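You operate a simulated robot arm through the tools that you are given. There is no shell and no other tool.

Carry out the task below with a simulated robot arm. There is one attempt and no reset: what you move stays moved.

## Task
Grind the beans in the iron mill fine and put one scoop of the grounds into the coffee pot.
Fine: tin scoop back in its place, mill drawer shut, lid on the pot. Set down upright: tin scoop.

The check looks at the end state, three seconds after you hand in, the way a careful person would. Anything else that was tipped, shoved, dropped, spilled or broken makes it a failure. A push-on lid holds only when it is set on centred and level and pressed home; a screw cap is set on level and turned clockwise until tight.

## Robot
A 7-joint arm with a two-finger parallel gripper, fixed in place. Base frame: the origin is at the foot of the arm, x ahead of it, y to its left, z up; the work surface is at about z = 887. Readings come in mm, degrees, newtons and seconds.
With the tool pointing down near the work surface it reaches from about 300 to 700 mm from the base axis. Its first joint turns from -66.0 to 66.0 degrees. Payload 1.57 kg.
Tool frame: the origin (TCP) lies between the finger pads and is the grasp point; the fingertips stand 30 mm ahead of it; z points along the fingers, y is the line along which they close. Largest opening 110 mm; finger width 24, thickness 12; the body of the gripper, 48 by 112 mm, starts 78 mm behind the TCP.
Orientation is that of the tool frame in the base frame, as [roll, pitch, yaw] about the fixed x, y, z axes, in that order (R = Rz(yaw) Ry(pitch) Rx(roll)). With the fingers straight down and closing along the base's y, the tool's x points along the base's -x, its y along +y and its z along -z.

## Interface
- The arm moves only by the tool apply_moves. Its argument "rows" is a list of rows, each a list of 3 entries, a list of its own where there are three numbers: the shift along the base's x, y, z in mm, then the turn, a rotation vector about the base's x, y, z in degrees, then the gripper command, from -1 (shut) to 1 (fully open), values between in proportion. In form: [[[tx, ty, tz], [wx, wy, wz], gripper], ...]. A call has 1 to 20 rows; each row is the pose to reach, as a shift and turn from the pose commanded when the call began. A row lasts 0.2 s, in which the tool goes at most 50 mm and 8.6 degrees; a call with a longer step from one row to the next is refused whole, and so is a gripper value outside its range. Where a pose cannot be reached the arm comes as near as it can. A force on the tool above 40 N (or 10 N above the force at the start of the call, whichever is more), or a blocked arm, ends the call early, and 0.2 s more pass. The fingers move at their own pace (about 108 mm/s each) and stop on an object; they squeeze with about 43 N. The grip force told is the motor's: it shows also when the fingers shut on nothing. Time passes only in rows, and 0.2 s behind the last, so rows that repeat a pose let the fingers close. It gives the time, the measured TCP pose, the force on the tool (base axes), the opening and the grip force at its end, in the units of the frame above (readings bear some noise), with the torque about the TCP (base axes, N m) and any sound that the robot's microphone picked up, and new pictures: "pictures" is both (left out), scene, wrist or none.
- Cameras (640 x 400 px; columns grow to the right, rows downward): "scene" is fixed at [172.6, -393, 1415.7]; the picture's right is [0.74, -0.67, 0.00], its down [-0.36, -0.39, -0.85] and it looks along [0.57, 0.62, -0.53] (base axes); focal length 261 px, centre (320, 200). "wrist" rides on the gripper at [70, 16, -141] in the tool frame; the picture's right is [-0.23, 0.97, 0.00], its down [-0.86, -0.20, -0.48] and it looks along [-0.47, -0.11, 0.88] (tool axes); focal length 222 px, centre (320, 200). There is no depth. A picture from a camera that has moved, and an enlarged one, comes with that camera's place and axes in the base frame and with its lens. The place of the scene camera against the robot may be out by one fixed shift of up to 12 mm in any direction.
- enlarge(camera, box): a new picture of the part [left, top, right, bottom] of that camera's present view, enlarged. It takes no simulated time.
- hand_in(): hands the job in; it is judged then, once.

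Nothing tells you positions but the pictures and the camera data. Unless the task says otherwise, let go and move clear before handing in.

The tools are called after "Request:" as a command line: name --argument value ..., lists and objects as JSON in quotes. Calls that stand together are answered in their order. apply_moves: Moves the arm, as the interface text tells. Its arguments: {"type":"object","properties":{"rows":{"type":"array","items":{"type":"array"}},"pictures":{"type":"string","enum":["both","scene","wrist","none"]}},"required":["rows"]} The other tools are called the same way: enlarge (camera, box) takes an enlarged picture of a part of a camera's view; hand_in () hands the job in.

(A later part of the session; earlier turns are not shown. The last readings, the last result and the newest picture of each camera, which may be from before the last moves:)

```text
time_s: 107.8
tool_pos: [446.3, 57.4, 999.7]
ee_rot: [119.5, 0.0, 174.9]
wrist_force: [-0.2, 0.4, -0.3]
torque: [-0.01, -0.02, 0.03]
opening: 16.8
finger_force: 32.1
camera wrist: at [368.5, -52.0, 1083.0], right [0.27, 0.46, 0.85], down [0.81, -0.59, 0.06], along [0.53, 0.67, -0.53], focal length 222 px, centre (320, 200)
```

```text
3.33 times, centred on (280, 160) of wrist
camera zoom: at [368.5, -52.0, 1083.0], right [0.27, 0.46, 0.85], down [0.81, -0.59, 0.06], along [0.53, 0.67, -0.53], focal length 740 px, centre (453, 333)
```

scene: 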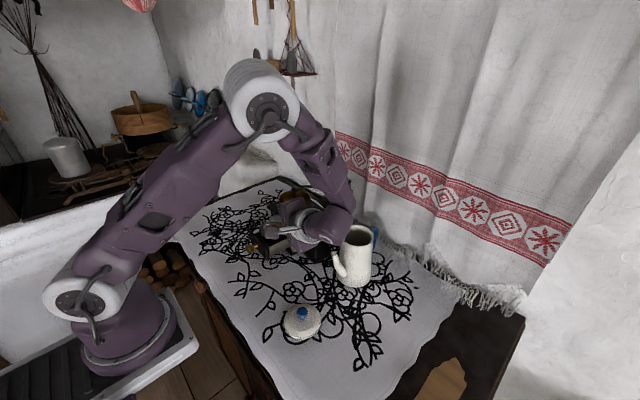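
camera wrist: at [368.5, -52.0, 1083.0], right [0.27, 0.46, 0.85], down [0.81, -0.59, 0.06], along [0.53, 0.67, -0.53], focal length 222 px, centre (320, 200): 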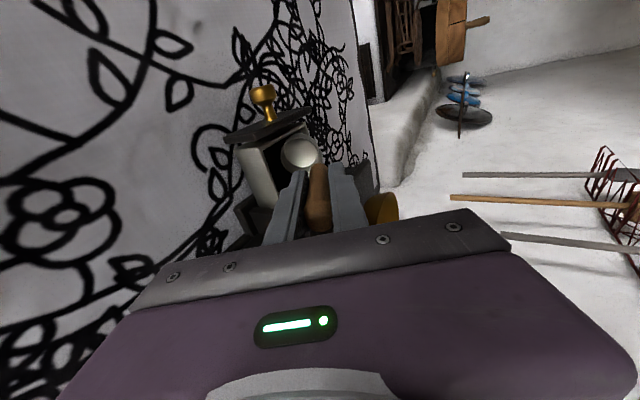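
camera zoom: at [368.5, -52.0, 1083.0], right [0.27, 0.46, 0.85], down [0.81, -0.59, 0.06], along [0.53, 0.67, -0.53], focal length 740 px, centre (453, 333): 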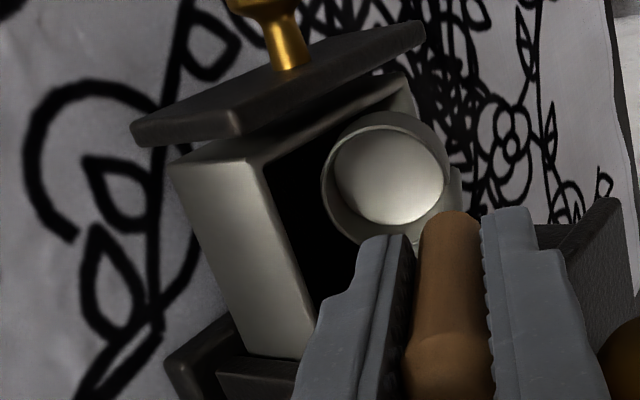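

Still free; the whole lip is visible above the grounds. I'll continue lower.

Request:
apply_moves --rows '[[[0, 0, -2], [0, 0, 0], -1], [[0, 0, -4], [0, 0, 0], -1], [[0, 0, -6], [0, 0, 0], -1], [[0, 0, -8], [0, 0, 0], -1], [[0, 0, -10], [0, 0, 0], -1]]' --pictures "wrist"

Request:
enlarge --camera "wrist" --box '[200, 100, 360, 220]'

Request:
enlarge --camera "scene" --box '[220, 190, 400, 300]'

```text
time_s: 109.0
tool_pos: [447.7, 57.4, 989.6]
ee_rot: [119.5, 0.0, 175.0]
wrist_force: [0.4, 0.8, -0.6]
torque: [-0.03, -0.03, 0.01]
opening: 16.9
finger_force: 32.3
camera wrist: at [368.2, -51.7, 1073.0], right [0.27, 0.46, 0.85], down [0.81, -0.59, 0.06], along [0.53, 0.67, -0.53], focal length 222 px, centre (320, 200)
```

wrist: 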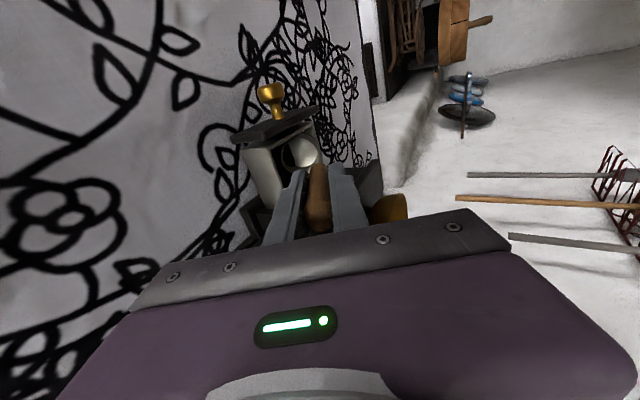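

```text
3.33 times, centred on (280, 160) of wrist
camera zoom: at [368.2, -51.7, 1073.0], right [0.27, 0.46, 0.85], down [0.81, -0.59, 0.06], along [0.53, 0.67, -0.53], focal length 740 px, centre (453, 333)
```

zoom: 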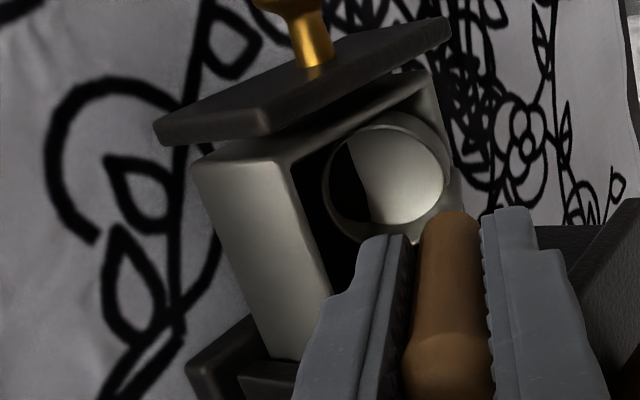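

```text
3.56 times, centred on (310, 245) of scene
camera zoom: at [172.7, -393.0, 1415.7], right [0.74, -0.67, 0.0], down [-0.36, -0.39, -0.85], along [0.57, 0.62, -0.53], focal length 929 px, centre (356, 40)
```

zoom: 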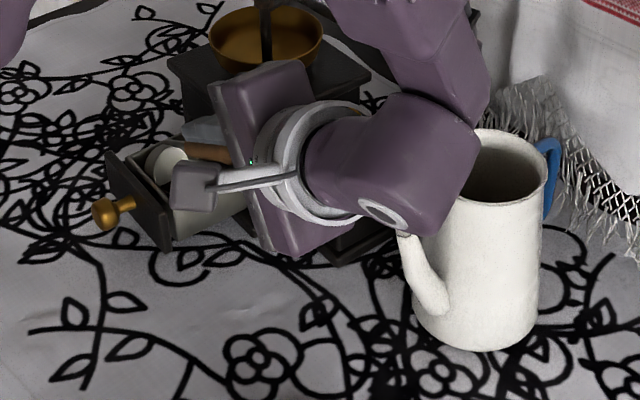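

The lip is now under the grounds' surface (about z = 926) with no floor contact. I'll roll the cup upright through the grounds so it fills with its rim submerged.

Request:
apply_moves --rows '[[[0.7, 7, 6.1], [-7.47, 0.65, 0], -1], [[1.6, 14.9, 12.4], [-14.94, 1.31, 0], -1], [[2.4, 23.6, 16.8], [-22.4, 1.96, 0], -1], [[3.4, 32.9, 19.9], [-29.9, 2.61, 0], -1], [[4.4, 43.2, 20.5], [-37.35, 3.26, 0], -1], [[5.4, 53.6, 19.7], [-44.8, 3.92, 0], -1], [[6.4, 64.2, 16.8], [-52.3, 4.57, 0], -1], [[7.4, 74.6, 12.4], [-59.8, 5.2, 0], -1], [[7.4, 74.6, 11], [-59.8, 5.2, 0], -1], [[7.4, 74.6, 11], [-59.8, 5.2, 0], -1]]'

Request:
enlarge --camera "wrist" --box '[240, 80, 440, 240]'

Request:
enlarge --camera "scene" --box '[240, 190, 340, 270]'

```text
time_s: 110.1
tool_pos: [452.3, 95.3, 1011.2]
ee_rot: [152.6, 0.2, 174.7]
wrist_force: [-0.2, 2.1, 8.3]
torque: [0.2, 0.06, 0.02]
opening: 16.4
finger_force: 32.0
stopped in row 5: the force on the tool passed its limit at 41 N (the readings are from after the stop); the commanded pose is now the measured one
camera wrist: at [378.7, 51.9, 1143.7], right [0.3, 0.84, 0.45], down [0.81, -0.47, 0.34], along [0.5, 0.26, -0.83], focal length 222 px, centre (320, 200)
```

scene: 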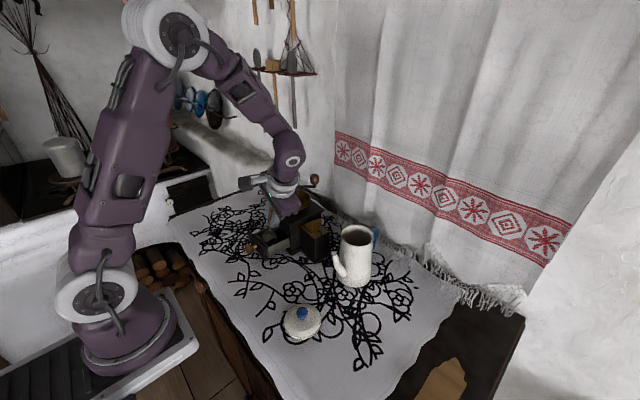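
wrist: 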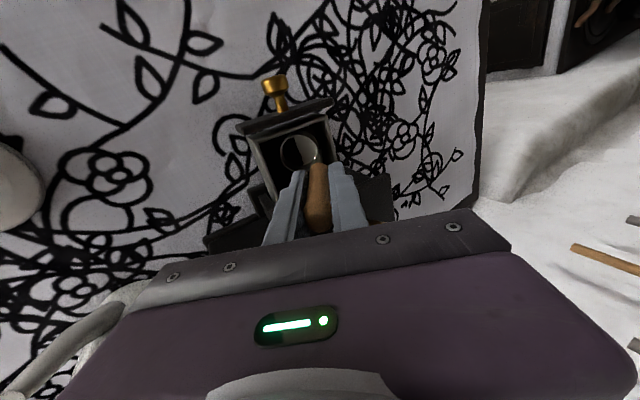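

```text
2.50 times, centred on (340, 160) of wrist
camera zoom: at [378.7, 51.9, 1143.7], right [0.3, 0.84, 0.45], down [0.81, -0.47, 0.34], along [0.5, 0.26, -0.83], focal length 555 px, centre (270, 300)
```

zoom: 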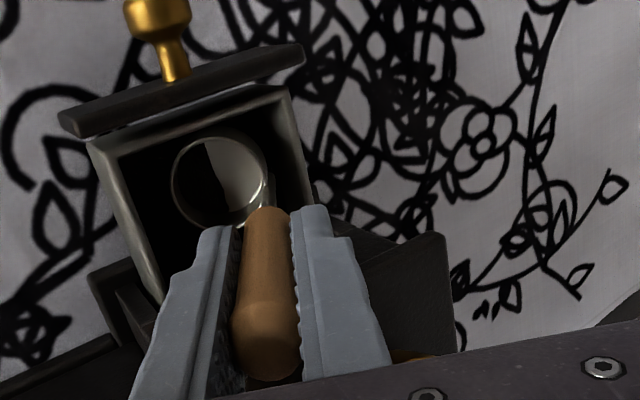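

```text
5.00 times, centred on (290, 230) of scene
camera zoom: at [172.5, -393.1, 1415.7], right [0.74, -0.67, 0.0], down [-0.36, -0.39, -0.85], along [0.57, 0.62, -0.53], focal length 1306 px, centre (470, 50)
```

zoom: 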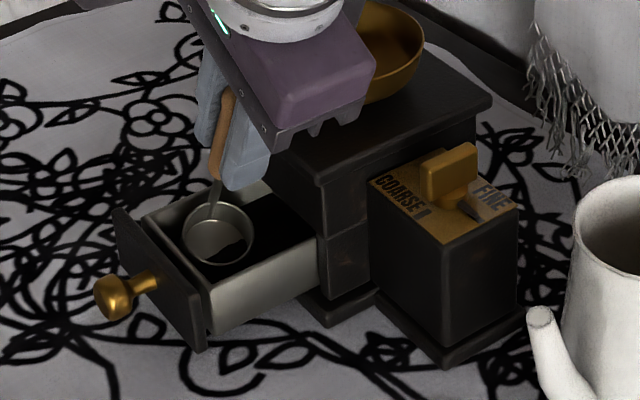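

The cup touched the drawer floor lightly (about z = 905). I'll raise a little and finish levelling it.

Request:
apply_moves --rows '[[[0, 0, 3], [0, 0, 0], -1], [[0.6, 10.1, 3], [-7.37, 0.64, 0], -1], [[1.4, 20.4, 1.1], [-15.3, 1.34, 0], -1], [[2.1, 30.1, -2], [-22.3, 1.95, 0], -1], [[2.6, 36.7, -5], [-27.3, 2.4, 0], -1], [[2.6, 36.7, -5], [-27.3, 2.4, 0], -1]]'

Request:
enlarge --camera "wrist" --box '[240, 80, 440, 240]'

Request:
enlarge --camera "scene" --box '[240, 190, 340, 270]'

```text
time_s: 111.5
tool_pos: [454.4, 133.8, 1006.5]
ee_rot: [-179.7, 0.3, 174.9]
wrist_force: [-0.9, -0.3, -0.6]
torque: [0.03, 0.0, -0.02]
opening: 16.7
finger_force: 32.2
camera wrist: at [386.6, 155.2, 1146.1], right [0.31, 0.95, 0.0], down [0.83, -0.27, 0.48], along [0.46, -0.15, -0.88], focal length 222 px, centre (320, 200)
```

scene: 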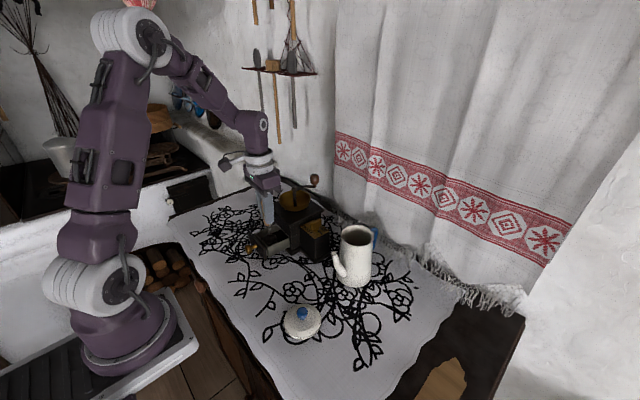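
wrist: 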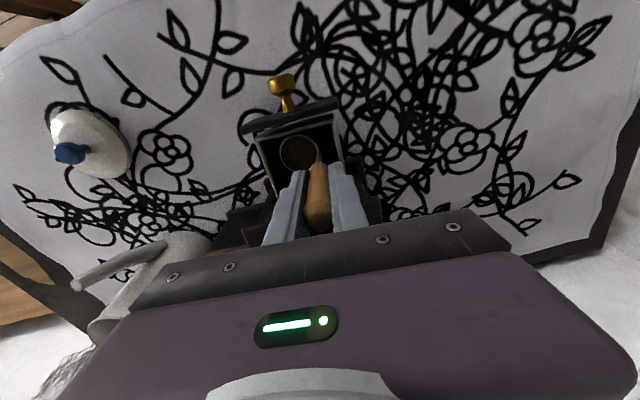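

```text
2.50 times, centred on (340, 160) of wrist
camera zoom: at [386.6, 155.2, 1146.1], right [0.31, 0.95, 0.0], down [0.83, -0.27, 0.48], along [0.46, -0.15, -0.88], focal length 555 px, centre (270, 300)
```

zoom: 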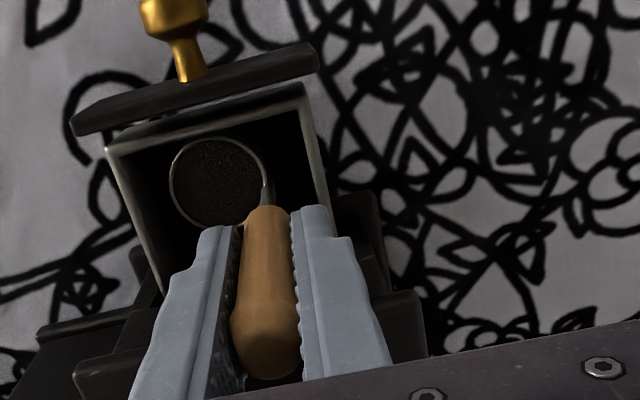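

```text
5.00 times, centred on (290, 230) of scene
camera zoom: at [172.7, -393.0, 1415.7], right [0.74, -0.67, 0.0], down [-0.36, -0.39, -0.85], along [0.57, 0.62, -0.53], focal length 1306 px, centre (470, 50)
```

zoom: 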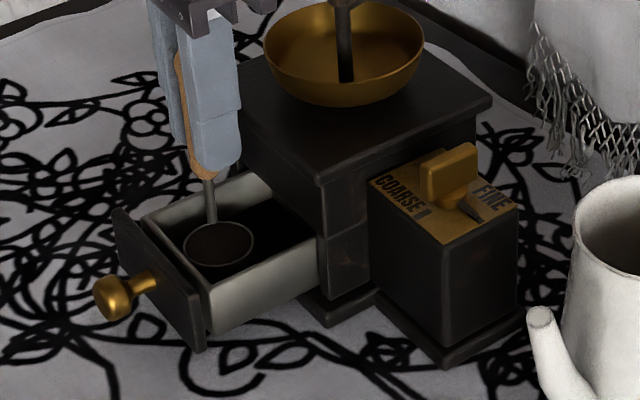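

The cup is filled with brown grounds. I'll lift it straight up, slowly and level.

Request:
apply_moves --rows '[[[0, 0, 5], [0, 0, 0], -1], [[0, 0, 15], [0, 0, 0], -1], [[0, 0, 30], [0, 0, 0], -1], [[0, 0, 50], [0, 0, 0], -1], [[0, 0, 75], [0, 0, 0], -1], [[0, 0, 100], [0, 0, 0], -1], [[0, 0, 120], [0, 0, 0], -1], [[0, 0, 129], [0, 0, 0], -1], [[0, 0, 129], [0, 0, 0], -1]]'

Request:
enlarge --camera "wrist" --box '[240, 80, 440, 240]'

Request:
enlarge --camera "scene" --box '[220, 170, 340, 270]'

```text
time_s: 113.5
tool_pos: [456.2, 132.3, 1134.9]
ee_rot: [-179.8, 0.1, 175.1]
wrist_force: [1.2, -1.0, -0.8]
torque: [0.01, 0.03, -0.03]
opening: 16.8
finger_force: 32.1
camera wrist: at [387.5, 154.7, 1275.5], right [0.31, 0.95, 0.0], down [0.83, -0.27, 0.48], along [0.46, -0.15, -0.88], focal length 222 px, centre (320, 200)
```

scene: 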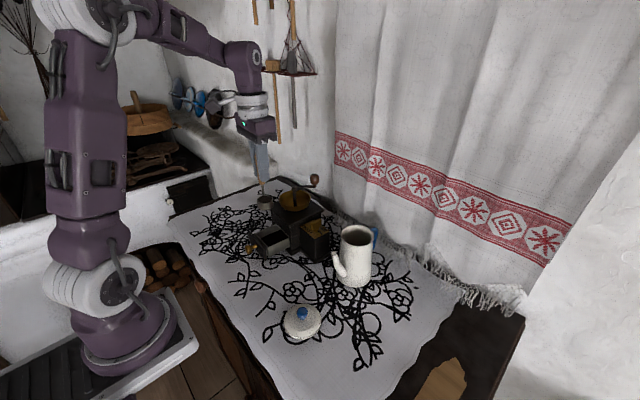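
wrist: 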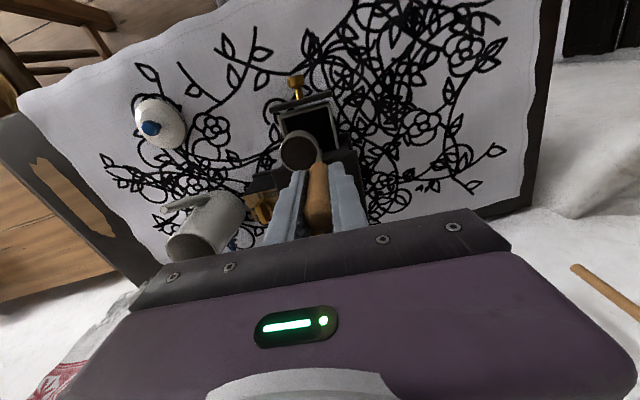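

```text
2.50 times, centred on (340, 160) of wrist
camera zoom: at [387.5, 154.7, 1275.5], right [0.31, 0.95, 0.0], down [0.83, -0.27, 0.48], along [0.46, -0.15, -0.88], focal length 555 px, centre (270, 300)
```

zoom: 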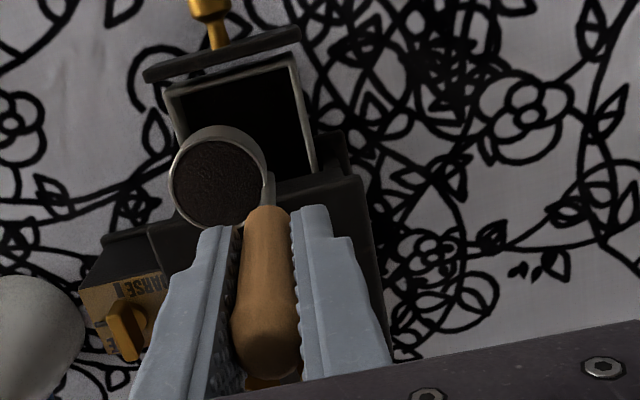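

```text
4.00 times, centred on (280, 220) of scene
camera zoom: at [172.7, -393.0, 1415.7], right [0.74, -0.67, 0.0], down [-0.36, -0.39, -0.85], along [0.57, 0.62, -0.53], focal length 1045 px, centre (480, 120)
```

zoom: 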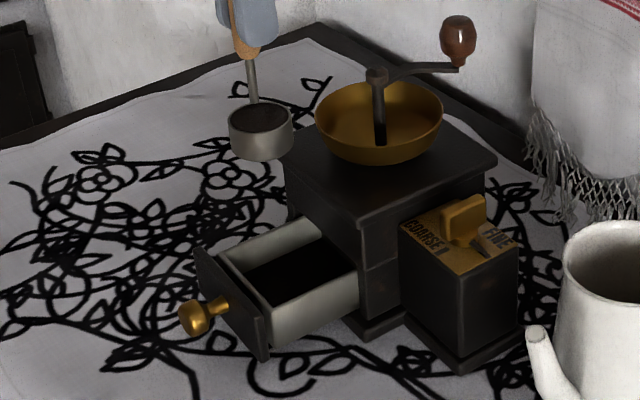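

The cup is full and level. I'll carry it over to the pot slowly along a clear path, turning the tool -35° for the pour.

Request:
apply_moves --rows '[[[0, -8, 0], [0, 0, 0], -1], [[0, -22, 0], [0, 0, 0], -1], [[0, -38, 0], [0, 0, 0], -1], [[0, -54, 0], [0, 0, -2], -1], [[0, -70, 0], [0, 0, -4], -1], [[0, -86, 0], [0, 0, -7], -1], [[2, -102, 0], [0, 0, -10], -1], [[6, -117, 0], [0, 0, -13], -1], [[12, -131, 0], [0, 0, -16], -1], [[20, -144, 0], [0, 0, -19], -1], [[30, -156, 0], [0, 0, -22], -1], [[42, -167, 0], [0, 0, -25], -1], [[55, -176, 0], [0, 0, -28], -1], [[69, -184, 0], [0, 0, -30], -1], [[83, -191, 0], [0, 0, -32], -1], [[97, -197, 0], [0, 0, -34], -1], [[110, -202, 0], [0, 0, -35], -1], [[120, -205.5, 0], [0, 0, -35], -1], [[125.9, -207.1, 0], [0, 0, -35], -1], [[125.9, -207.1, 0], [0, 0, -35], -1]]'

Request:
enlarge --camera "wrist" --box '[220, 60, 440, 240]'

Request:
enlarge --camera "scene" --box '[300, 170, 440, 300]'

```text
time_s: 117.7
tool_pos: [580.1, -74.6, 1135.1]
ee_rot: [-179.8, 0.2, 139.9]
wrist_force: [0.6, 0.1, -1.3]
torque: [0.02, -0.01, -0.02]
opening: 16.7
finger_force: 32.1
camera wrist: at [538.7, -17.0, 1275.4], right [0.8, 0.6, 0.0], down [0.53, -0.7, 0.48], along [0.29, -0.39, -0.88], focal length 222 px, centre (320, 200)
```

scene: 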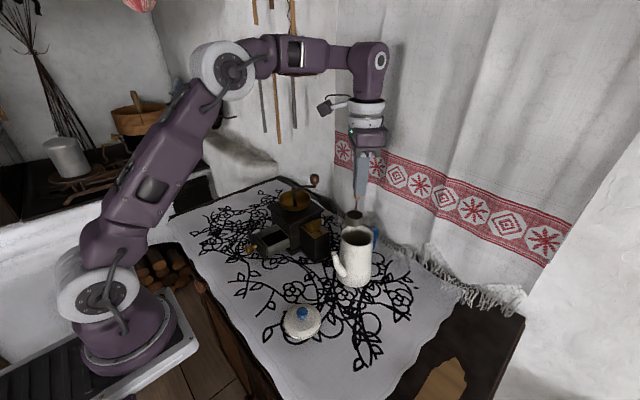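
wrist: 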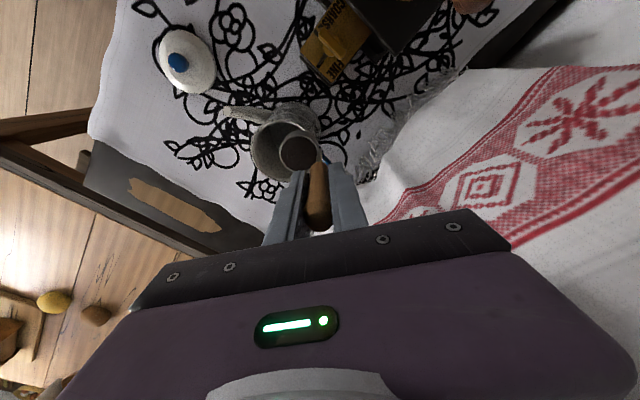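

```text
2.22 times, centred on (330, 150) of wrist
camera zoom: at [538.7, -17.0, 1275.4], right [0.8, 0.6, 0.0], down [0.53, -0.7, 0.48], along [0.29, -0.39, -0.88], focal length 494 px, centre (298, 311)
```

zoom: 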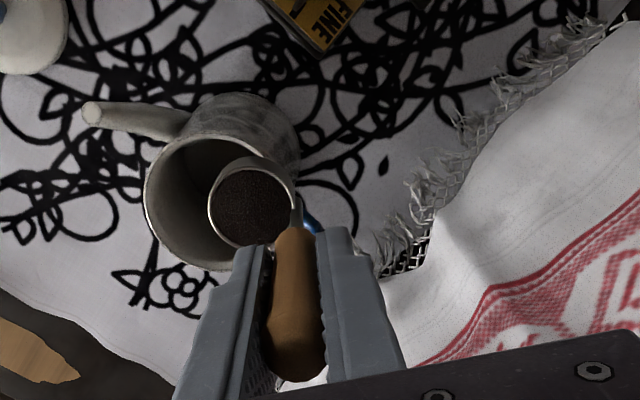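

```text
3.08 times, centred on (370, 235) of scene
camera zoom: at [172.7, -393.0, 1415.7], right [0.74, -0.67, 0.0], down [-0.36, -0.39, -0.85], along [0.57, 0.62, -0.53], focal length 804 px, centre (166, 92)
```

zoom: 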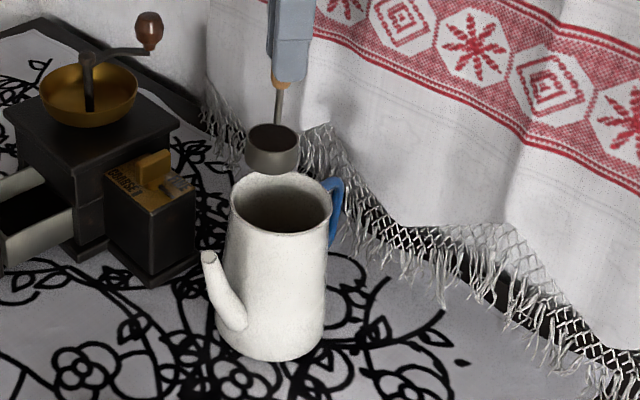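

The cup's lip is over the pot mouth. I'll centre it, lower a little, and begin tilting about the lip, checking at 40°.

Request:
apply_moves --rows '[[[3, -0.5, -5], [0, 0, 0], -1], [[5.9, -1, -13], [0, 0, 0], -1], [[2.5, -5, -10.5], [3.06, -2.57, 0], -1], [[-1, -9.3, -8.1], [6.13, -5.14, 0], -1], [[-4.7, -13.7, -6.3], [9.2, -7.7, 0], -1], [[-8.4, -18.1, -4.7], [12.26, -10.29, 0], -1], [[-12.2, -22.5, -3.7], [15.3, -12.9, 0], -1], [[-16, -27, -3], [18.4, -15.4, 0], -1], [[-19.8, -31.6, -2.8], [21.4, -18, 0], -1], [[-23.6, -36.2, -2.9], [24.5, -20.6, 0], -1], [[-27.4, -40.7, -3.5], [27.6, -23.1, 0], -1], [[-31.2, -45.2, -4.5], [30.6, -25.7, 0], -1]]'

Request:
enlarge --camera "wrist" --box '[220, 60, 440, 240]'

Request:
enlarge --camera "scene" --box '[300, 170, 440, 300]'

```text
time_s: 120.3
tool_pos: [550.0, -120.5, 1131.8]
ee_rot: [140.1, 0.2, 139.8]
wrist_force: [-0.1, -0.4, -1.5]
torque: [0.01, 0.05, 0.01]
opening: 16.9
finger_force: 32.0
camera wrist: at [446.2, -134.7, 1248.9], right [0.65, 0.43, 0.62], down [0.36, -0.9, 0.24], along [0.67, 0.06, -0.74], focal length 222 px, centre (320, 200)
```

scene: 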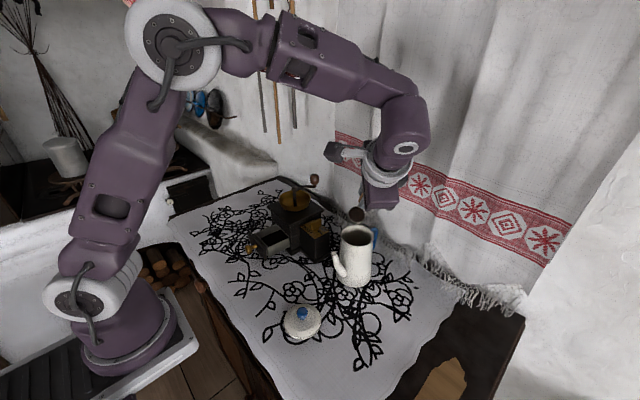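
wrist: 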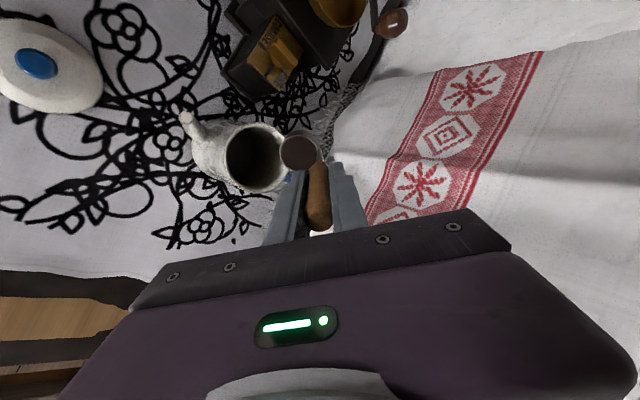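

```text
2.22 times, centred on (330, 150) of wrist
camera zoom: at [446.2, -134.7, 1248.9], right [0.65, 0.43, 0.62], down [0.36, -0.9, 0.24], along [0.67, 0.06, -0.74], focal length 494 px, centre (298, 311)
```

zoom: 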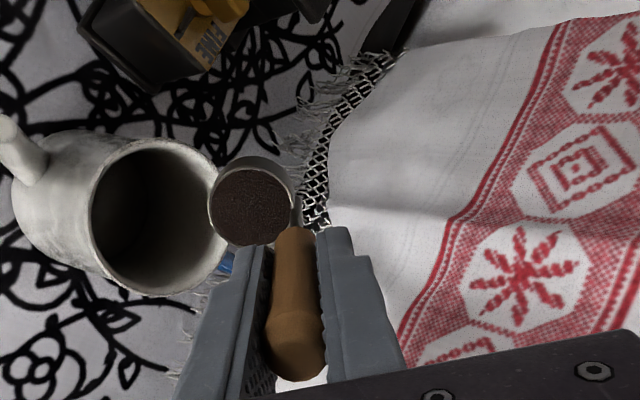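

```text
3.08 times, centred on (370, 235) of scene
camera zoom: at [172.7, -393.0, 1415.7], right [0.74, -0.67, 0.0], down [-0.36, -0.39, -0.85], along [0.57, 0.62, -0.53], focal length 804 px, centre (166, 92)
```

zoom: 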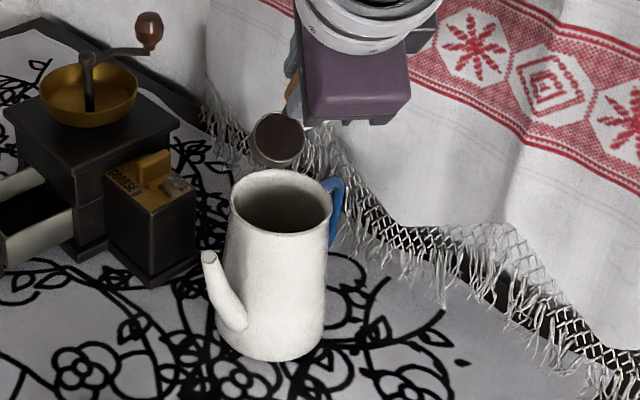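

The lip sits about 6 mm from the pot's centre with the grounds still in. Continuing the tilt to 80°.

Request:
apply_moves --rows '[[[-3.7, -4.4, -2.4], [3.06, -2.57, 0], -1], [[-7.3, -8.7, -5.2], [6.13, -5.14, 0], -1], [[-10.9, -13, -9], [9.2, -7.7, 0], -1], [[-14.4, -17.2, -13], [12.26, -10.29, 0], -1], [[-17.7, -21.1, -18], [15.3, -12.9, 0], -1], [[-20.9, -24.9, -23.2], [18.4, -15.4, 0], -1], [[-23.9, -28.5, -29.4], [21.4, -18, 0], -1], [[-26.7, -31.9, -35.8], [24.5, -20.6, 0], -1], [[-29.4, -35.1, -41.7], [27.6, -23.1, 0], -1], [[-32, -38.1, -47.6], [30.6, -25.7, 0], -1], [[-32, -38.1, -47.6], [30.6, -25.7, 0], -1]]'

Request:
enlarge --camera "wrist" --box '[180, 60, 400, 240]'

Request:
enlarge --camera "scene" --box '[300, 190, 440, 310]'

```text
time_s: 122.7
tool_pos: [517.8, -157.8, 1082.8]
ee_rot: [100.1, 0.0, 139.7]
wrist_force: [-0.5, 0.1, -0.2]
torque: [-0.02, 0.04, 0.01]
opening: 16.7
finger_force: 31.9
camera wrist: at [377.0, -217.5, 1123.9], right [0.28, -0.01, 0.96], down [0.33, -0.94, -0.11], along [0.9, 0.34, -0.26], focal length 222 px, centre (320, 200)
```

scene: 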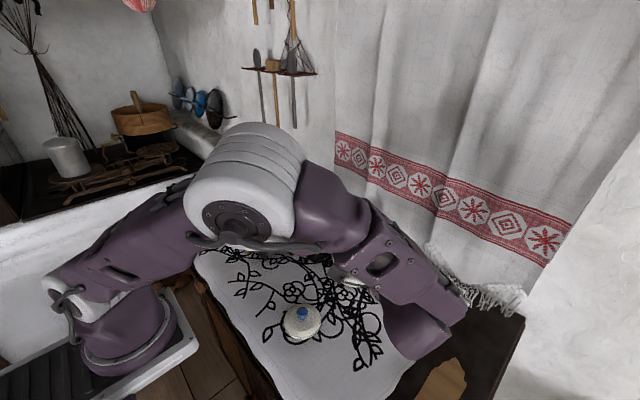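
wrist: 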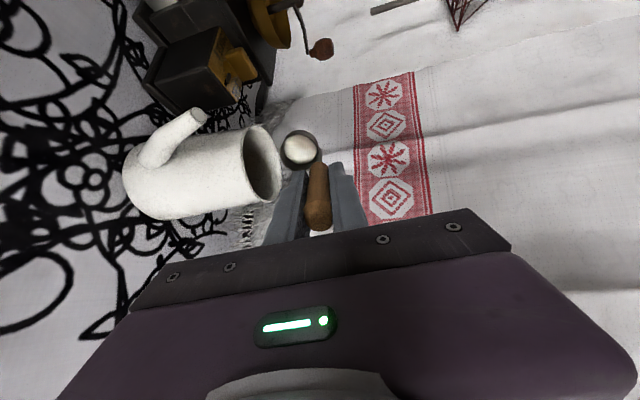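

```text
2.22 times, centred on (290, 150) of wrist
camera zoom: at [377.0, -217.5, 1123.9], right [0.28, -0.01, 0.96], down [0.33, -0.94, -0.11], along [0.9, 0.34, -0.26], focal length 494 px, centre (387, 311)
```

zoom: 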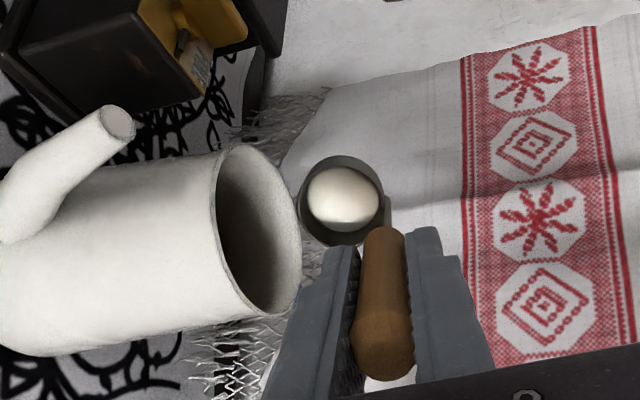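

```text
3.33 times, centred on (370, 250) of scene
camera zoom: at [172.6, -393.0, 1415.7], right [0.74, -0.67, 0.0], down [-0.36, -0.39, -0.85], along [0.57, 0.62, -0.53], focal length 871 px, centre (153, 33)
```

zoom: 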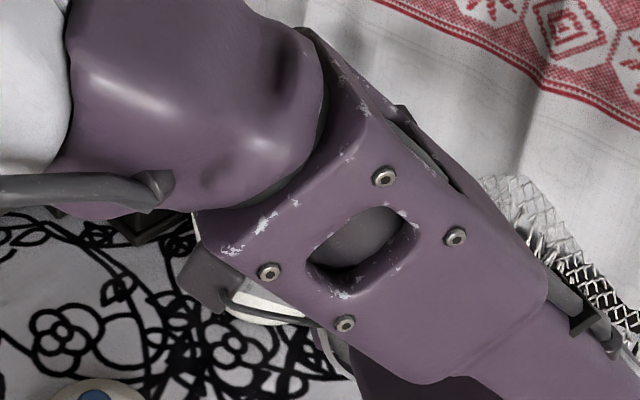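

The cup is empty, so the grounds went into the pot. I'll reverse the tilt along the same path.

Request:
apply_moves --rows '[[[2.6, 3, 5.9], [-3.06, 2.57, 0], -1], [[5.3, 6.2, 11.8], [-6.13, 5.14, 0], -1], [[8.1, 9.6, 18.2], [-9.2, 7.7, 0], -1], [[11.1, 13.2, 24.4], [-12.26, 10.29, 0], -1], [[17.6, 20.9, 34.6], [-18.4, 15.4, 0], -1], [[24.7, 29.4, 42.4], [-24.5, 20.6, 0], -1], [[32, 38.1, 47.6], [-30.6, 25.7, 0], -1], [[39.6, 47.1, 50], [-36.8, 30.9, 0], -1], [[47.2, 56.3, 52], [-42.9, 36, 0], -1], [[54.8, 65.2, 52], [-49, 41.1, 0], -1], [[62.2, 74, 52], [-55.2, 46.3, 0], -1], [[69.1, 82.3, 52], [-61.3, 51.4, 0], -1], [[69.1, 82.3, 60], [-61.3, 51.4, 0], -1]]'

Request:
enlarge --camera "wrist" --box '[200, 40, 440, 240]'

Request:
enlarge --camera "scene" --box '[300, 190, 440, 310]'

```text
time_s: 125.5
tool_pos: [587.3, -75.0, 1143.0]
ee_rot: [-179.6, 0.3, 139.9]
wrist_force: [0.3, -0.4, -1.9]
torque: [0.03, -0.03, 0.01]
opening: 17.3
finger_force: 31.7
camera wrist: at [544.9, -17.0, 1283.4], right [0.8, 0.6, -0.01], down [0.53, -0.7, 0.48], along [0.29, -0.39, -0.87], focal length 222 px, centre (320, 200)
```

scene: 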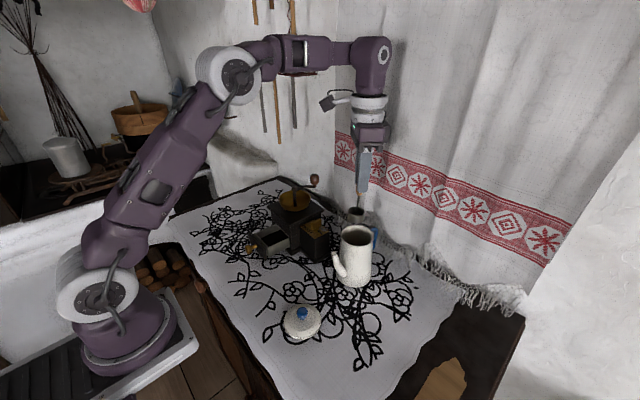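
wrist: 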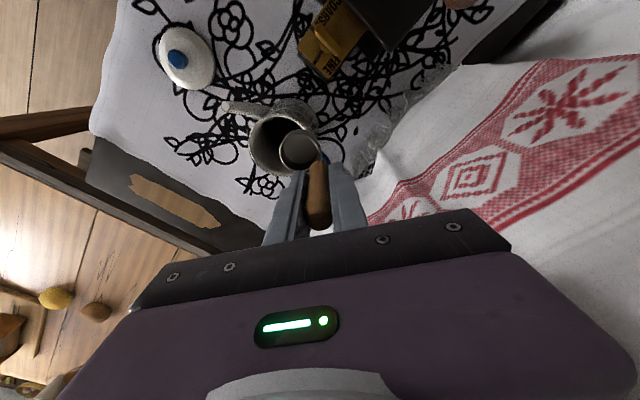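

```text
2.00 times, centred on (320, 140) of wrist
camera zoom: at [544.9, -17.0, 1283.4], right [0.8, 0.6, -0.01], down [0.53, -0.7, 0.48], along [0.29, -0.39, -0.87], focal length 444 px, centre (320, 320)
```

zoom: 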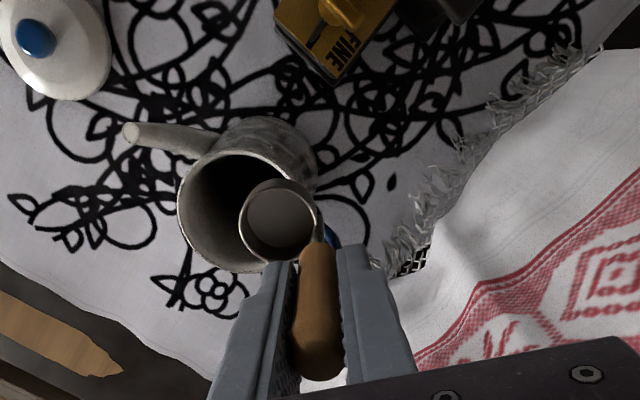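

```text
3.33 times, centred on (370, 250) of scene
camera zoom: at [172.7, -393.0, 1415.7], right [0.74, -0.67, 0.0], down [-0.36, -0.39, -0.85], along [0.57, 0.62, -0.53], focal length 871 px, centre (153, 33)
```

zoom: 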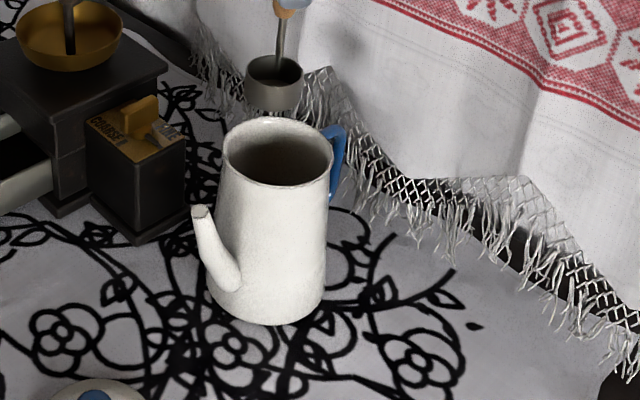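

The cup is empty and nothing is spilled. I'll carry the scoop back to its place. It twisted about 12° in the grip, so I'll compensate with yaw so that it lands as it stood.

Request:
apply_moves --rows '[[[0, 0, 12], [0, 0, 0], -1], [[-22, 6, 17], [0, 0, 5], -1], [[-46, 14, 17], [0, 0, 11], -1], [[-72, 24, 17], [0, 0, 17], -1], [[-98, 34, 17], [0, 0, 23], -1], [[-124, 46, 17], [0, 0, 29], -1], [[-150, 58, 17], [0, 0, 35], -1], [[-176, 70, 10], [0, 0, 41], -1], [[-202, 82, 0], [0, 0, 47], -1], [[-224, 93, -10], [0, 0, 52], -1], [[-240.4, 101.6, -20], [0, 0, 52], -1], [[-240.4, 101.6, -50], [0, 0, 52], -1], [[-240.4, 101.6, -80], [0, 0, 52], -1], [[-240.4, 101.6, -100], [0, 0, 52], -1], [[-240.4, 101.6, -100], [0, 0, 52], -1]]'

Request:
enlarge --camera "wrist" --box '[240, 80, 440, 240]'

Request:
enlarge --camera "scene" --box '[210, 190, 310, 310]'

```text
time_s: 128.7
tool_pos: [348.2, 26.1, 1044.0]
ee_rot: [-179.7, 0.3, -167.9]
wrist_force: [-0.1, -0.5, -1.4]
torque: [0.01, 0.0, -0.02]
opening: 16.9
finger_force: 32.3
camera wrist: at [275.1, 27.1, 1182.8], right [0.02, 1.0, 0.0], down [0.88, -0.02, 0.48], along [0.48, -0.01, -0.88], focal length 222 px, centre (320, 200)
```

scene: 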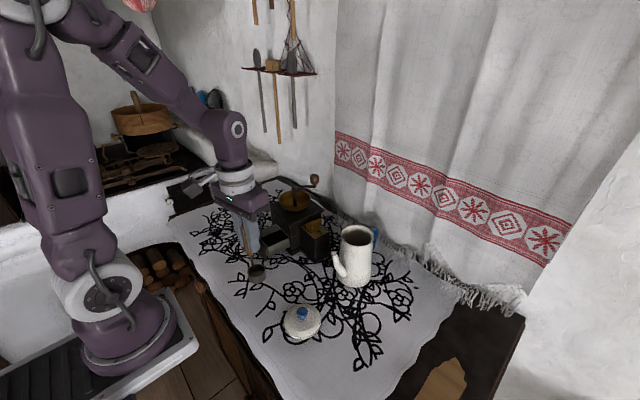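
wrist: 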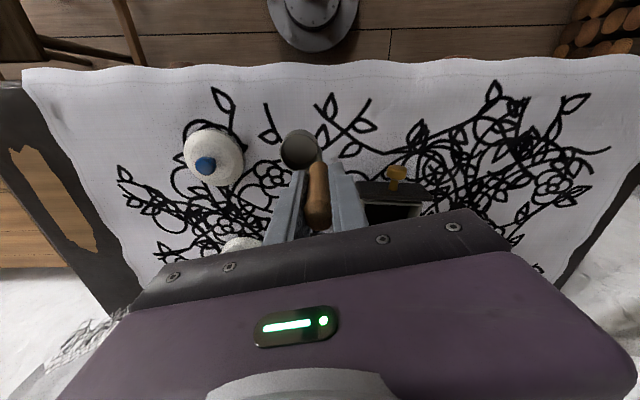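

```text
2.50 times, centred on (340, 160) of wrist
camera zoom: at [275.1, 27.1, 1182.8], right [0.02, 1.0, 0.0], down [0.88, -0.02, 0.48], along [0.48, -0.01, -0.88], focal length 555 px, centre (270, 300)
```

zoom: 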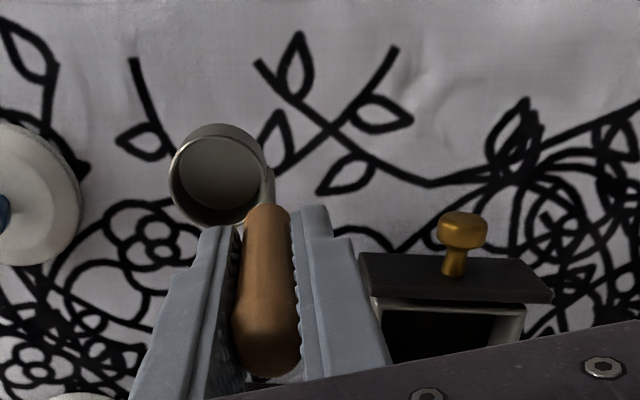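

```text
3.33 times, centred on (260, 250) of scene
camera zoom: at [172.7, -393.0, 1415.7], right [0.74, -0.67, 0.0], down [-0.36, -0.39, -0.85], along [0.57, 0.62, -0.53], focal length 871 px, centre (520, 33)
```

zoom: 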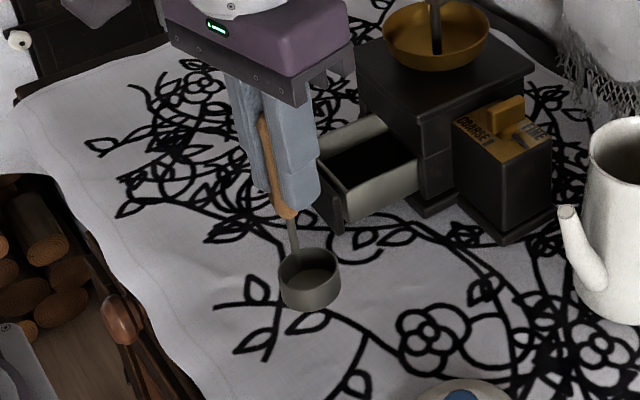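

The scoop is above its place. I'll add 5° more yaw, centre, lower to just above the cloth, and compare with the original picture.

Request:
apply_moves --rows '[[[-1, 0.5, -12], [0, 0, 5], -1], [[-1, 0.5, -25], [0, 0, 5], -1], [[-1, 0.5, -38], [0, 0, 5], -1], [[-1, 0.5, -50], [0, 0, 5], -1], [[-1, 0.5, -50], [0, 0, 5], -1]]'

Request:
enlarge --camera "scene" --box '[230, 230, 300, 310]'

Request:
enlarge --camera "scene" --box '[210, 190, 310, 310]'

Request:
enlarge --camera "wrist" --box '[240, 80, 440, 240]'

```text
time_s: 129.9
tool_pos: [345.3, 27.1, 992.8]
ee_rot: [-179.6, 0.2, -163.1]
wrist_force: [0.3, -0.8, -0.5]
torque: [0.01, -0.02, -0.03]
opening: 16.8
finger_force: 32.3
camera wrist: at [273.9, 22.0, 1133.3], right [-0.07, 1.0, 0.0], down [0.87, 0.06, 0.48], along [0.48, 0.03, -0.88], focal length 222 px, centre (320, 200)
```

scene: 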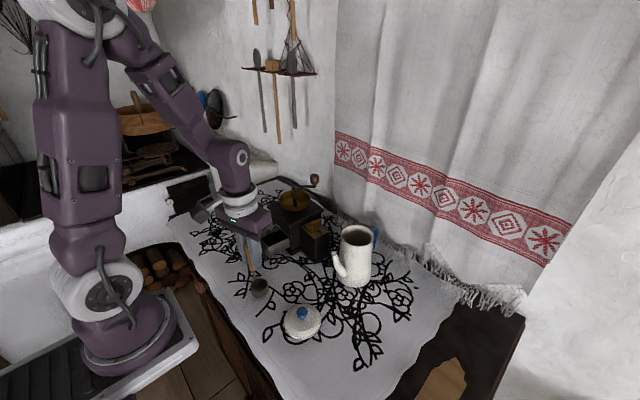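
wrist: 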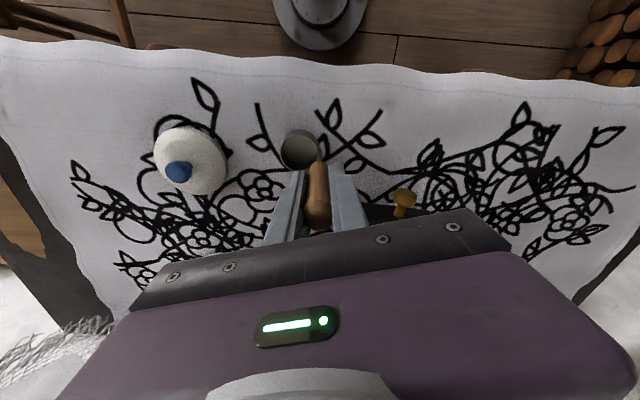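

```text
5.00 times, centred on (265, 270) of scene
camera zoom: at [172.7, -393.0, 1415.7], right [0.74, -0.67, 0.0], down [-0.36, -0.39, -0.85], along [0.57, 0.62, -0.53], focal length 1306 px, centre (595, -150)
```

zoom: 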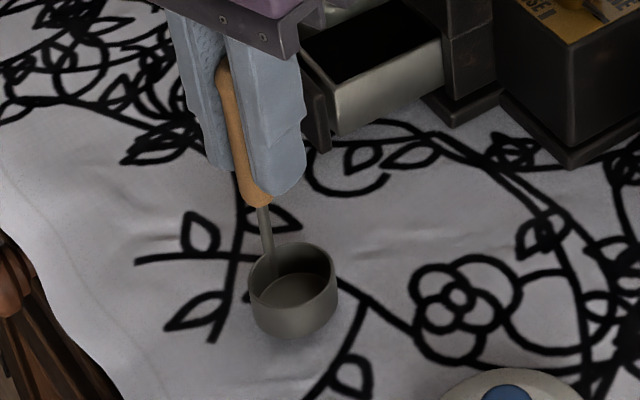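

```text
3.33 times, centred on (260, 250) of scene
camera zoom: at [172.7, -393.0, 1415.7], right [0.74, -0.67, 0.0], down [-0.36, -0.39, -0.85], along [0.57, 0.62, -0.53], focal length 871 px, centre (520, 33)
```

zoom: 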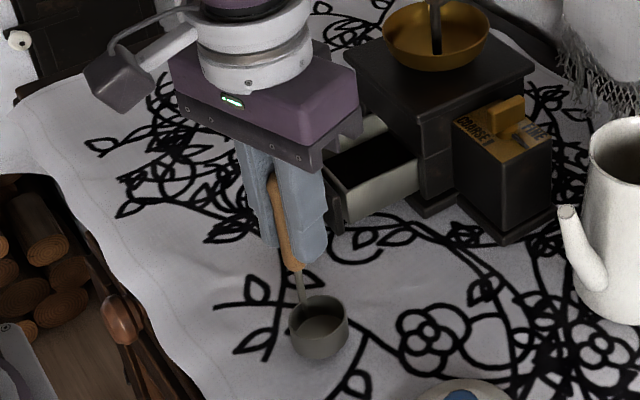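

```text
2.50 times, centred on (340, 160) of wrist
camera zoom: at [273.9, 22.0, 1133.3], right [-0.07, 1.0, 0.0], down [0.87, 0.06, 0.48], along [0.48, 0.03, -0.88], focal length 555 px, centre (270, 300)
```

zoom: 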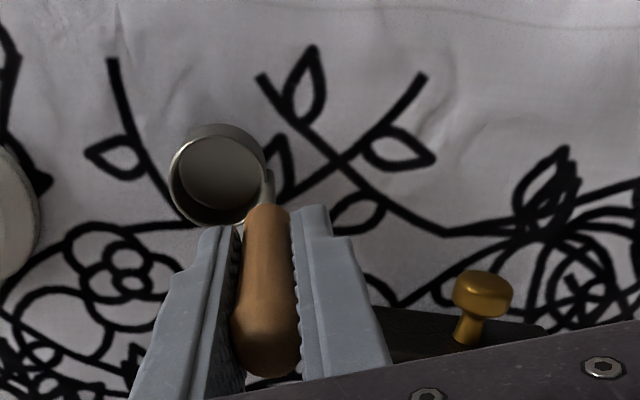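

The cup is back over its original spot within about a millimetre and almost touching the cloth. I'll lower gently until it touches.

Request:
apply_moves --rows '[[[0, 0, -0.7], [0, 0, 0], -1], [[0, 0, -1.4], [0, 0, 0], -1], [[0, 0, -2], [0, 0, 0], -1], [[0, 0, -2], [0, 0, 0], -1]]' --pictures "none"

Request:
enlarge --camera "scene" --box '[230, 230, 300, 310]'

```text
time_s: 130.9
tool_pos: [345.9, 26.3, 991.3]
ee_rot: [-179.7, 0.2, -163.0]
wrist_force: [0.1, 0.9, -0.5]
torque: [-0.01, 0.04, -0.01]
opening: 16.7
finger_force: 31.6
```

```text
5.00 times, centred on (265, 270) of scene
camera zoom: at [172.7, -393.0, 1415.7], right [0.74, -0.67, 0.0], down [-0.36, -0.39, -0.85], along [0.57, 0.62, -0.53], focal length 1306 px, centre (595, -150)
```

zoom: 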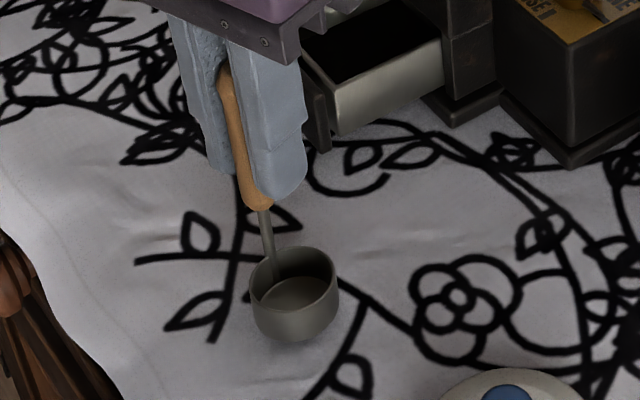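

Request:
apply_moves --rows '[[[0, 0, -0.6], [0, 0, 0], -1], [[0, 0, -1.2], [0, 0, 0], -1], [[0, 0, -1.8], [0, 0, 0], -1], [[0, 0, -1.8], [0, 0, 0], -1]]' --pictures "none"

Request:
enlarge --camera "scene" --box '[230, 230, 300, 310]'

```text
time_s: 131.9
tool_pos: [344.8, 27.1, 989.6]
ee_rot: [-179.8, 0.3, -163.1]
wrist_force: [-0.7, 0.0, -1.3]
torque: [0.05, -0.01, 0.03]
opening: 16.8
finger_force: 32.0
```

```text
5.00 times, centred on (265, 270) of scene
camera zoom: at [172.7, -393.0, 1415.7], right [0.74, -0.67, 0.0], down [-0.36, -0.39, -0.85], along [0.57, 0.62, -0.53], focal length 1306 px, centre (595, -150)
```

zoom: 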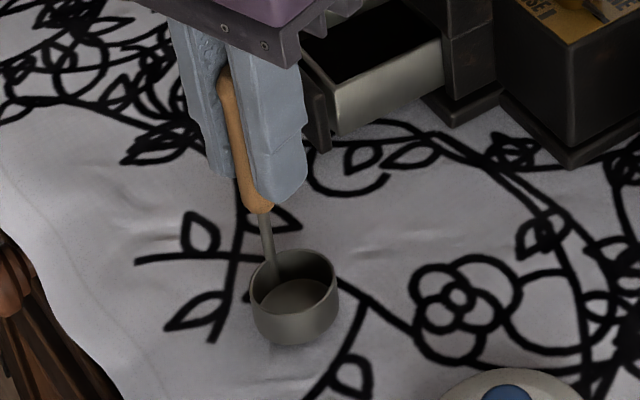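

Request:
apply_moves --rows '[[[0, 0, -0.6], [0, 0, 0], -1], [[0, 0, -1.2], [0, 0, 0], -1], [[0, 0, -1.8], [0, 0, 0], -1], [[0, 0, -1.8], [0, 0, 0], -1]]' --pictures "none"

Request:
enlarge --camera "scene" --box '[230, 230, 300, 310]'

```text
time_s: 132.9
tool_pos: [345.5, 27.0, 987.2]
ee_rot: [-179.7, 0.2, -163.0]
wrist_force: [-2.8, 0.5, 15.7]
torque: [-0.14, 0.02, -0.05]
opening: 16.8
finger_force: 31.8
```

```text
5.00 times, centred on (265, 270) of scene
camera zoom: at [172.4, -393.0, 1415.7], right [0.74, -0.67, 0.0], down [-0.36, -0.39, -0.85], along [0.57, 0.62, -0.53], focal length 1306 px, centre (595, -150)
```

zoom: 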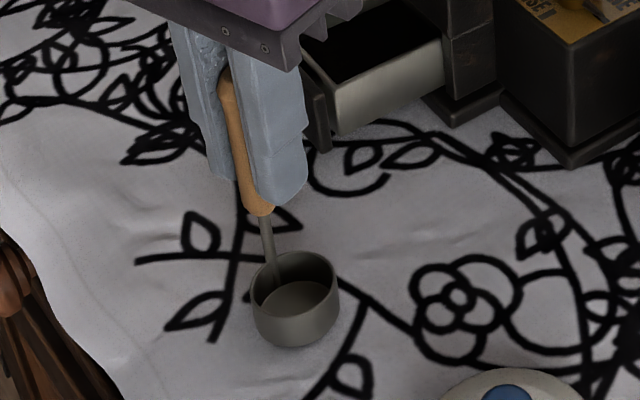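

It touches now, about 4 mm nearer the camera than originally. I'll lift a touch, correct by (+2.5, +3), and set it down.

Request:
apply_moves --rows '[[[0, 0, 1.5], [0, 0, 0], -1], [[0, 0, 3], [0, 0, 0], -1], [[1.3, 1.5, 3], [0, 0, 0], -1], [[2.5, 3, 3], [0, 0, 0], -1], [[2.5, 3, 1.8], [0, 0, 0], -1], [[2.5, 3, 0.8], [0, 0, 0], -1], [[2.5, 3, 0.8], [0, 0, 0], -1]]' --pictures "none"

Request:
enlarge --camera "scene" --box '[230, 230, 300, 310]'

```text
time_s: 134.5
tool_pos: [348.5, 31.1, 988.8]
ee_rot: [-179.6, 0.3, -163.0]
wrist_force: [-0.5, -0.2, -1.1]
torque: [-0.02, 0.0, -0.02]
opening: 16.9
finger_force: 31.4
```

```text
5.00 times, centred on (265, 270) of scene
camera zoom: at [172.7, -393.0, 1415.7], right [0.74, -0.67, 0.0], down [-0.36, -0.39, -0.85], along [0.57, 0.62, -0.53], focal length 1306 px, centre (595, -150)
```

zoom: 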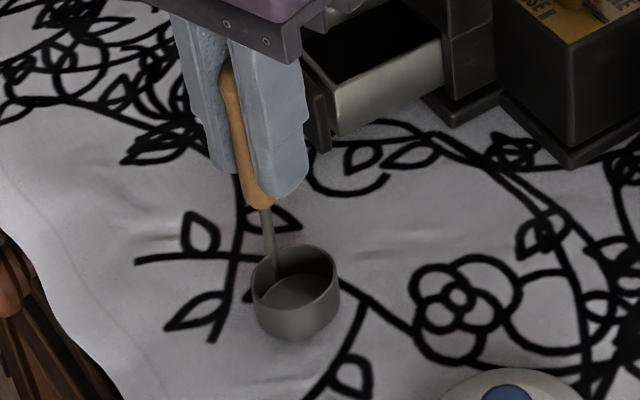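

Good match. Final small lowering, then I'll release and raise.

Request:
apply_moves --rows '[[[-0.7, 0, -0.7], [0, 0, 0], -1], [[-1, 0, -1.2], [0, 0, 0], -1], [[-1, 0, -1.2], [0, 0, 0], -1], [[-1, 0, -1.2], [0, 0, 0], -0.65], [[-1, 0, -1.2], [0, 0, 0], -0.5], [[-1, 0, -1.2], [0, 0, 0], -0.2], [[-1, 0, -1.2], [0, 0, 0], -0.2]]'

Request:
enlarge --camera "scene" --box '[230, 230, 300, 310]'

```text
time_s: 136.1
tool_pos: [347.5, 29.9, 987.0]
ee_rot: [-179.6, 0.3, -163.0]
wrist_force: [-0.3, 0.2, -0.7]
torque: [0.0, 0.02, 0.02]
opening: 43.9
finger_force: 0.1
camera wrist: at [275.3, 25.0, 1127.2], right [-0.07, 1.0, 0.0], down [0.87, 0.06, 0.48], along [0.48, 0.03, -0.88], focal length 222 px, centre (320, 200)
```

scene: 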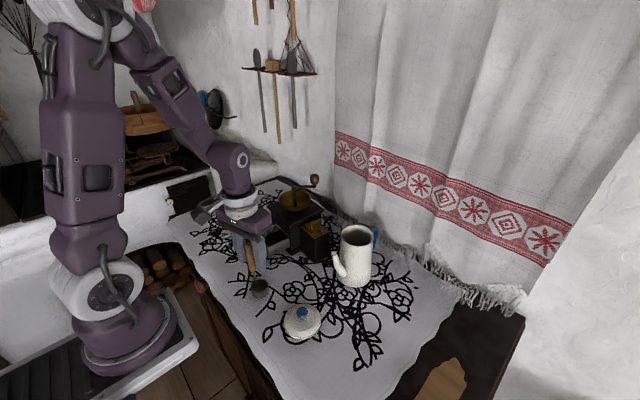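
wrist: 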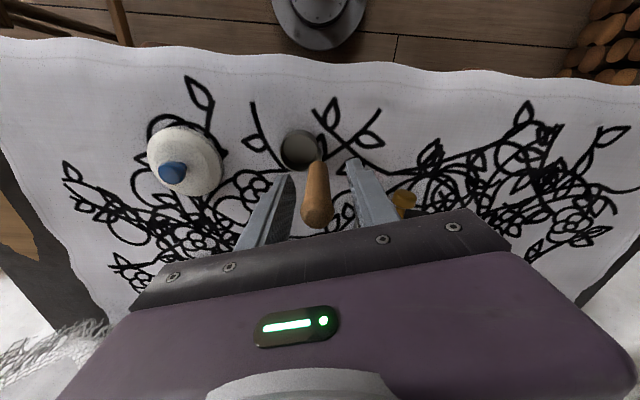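

```text
5.00 times, centred on (265, 270) of scene
camera zoom: at [172.6, -393.0, 1415.7], right [0.74, -0.67, 0.0], down [-0.36, -0.39, -0.85], along [0.57, 0.62, -0.53], focal length 1306 px, centre (595, -150)
```

zoom: 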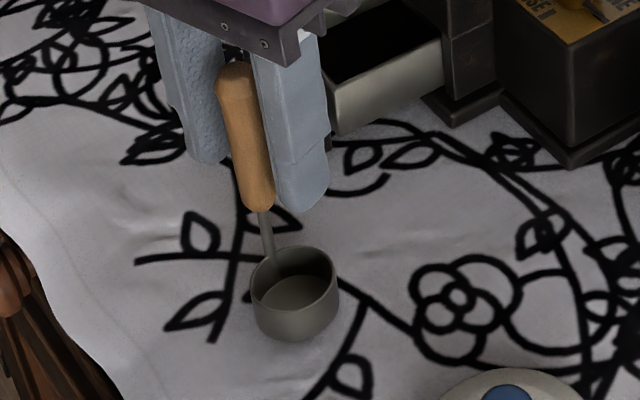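

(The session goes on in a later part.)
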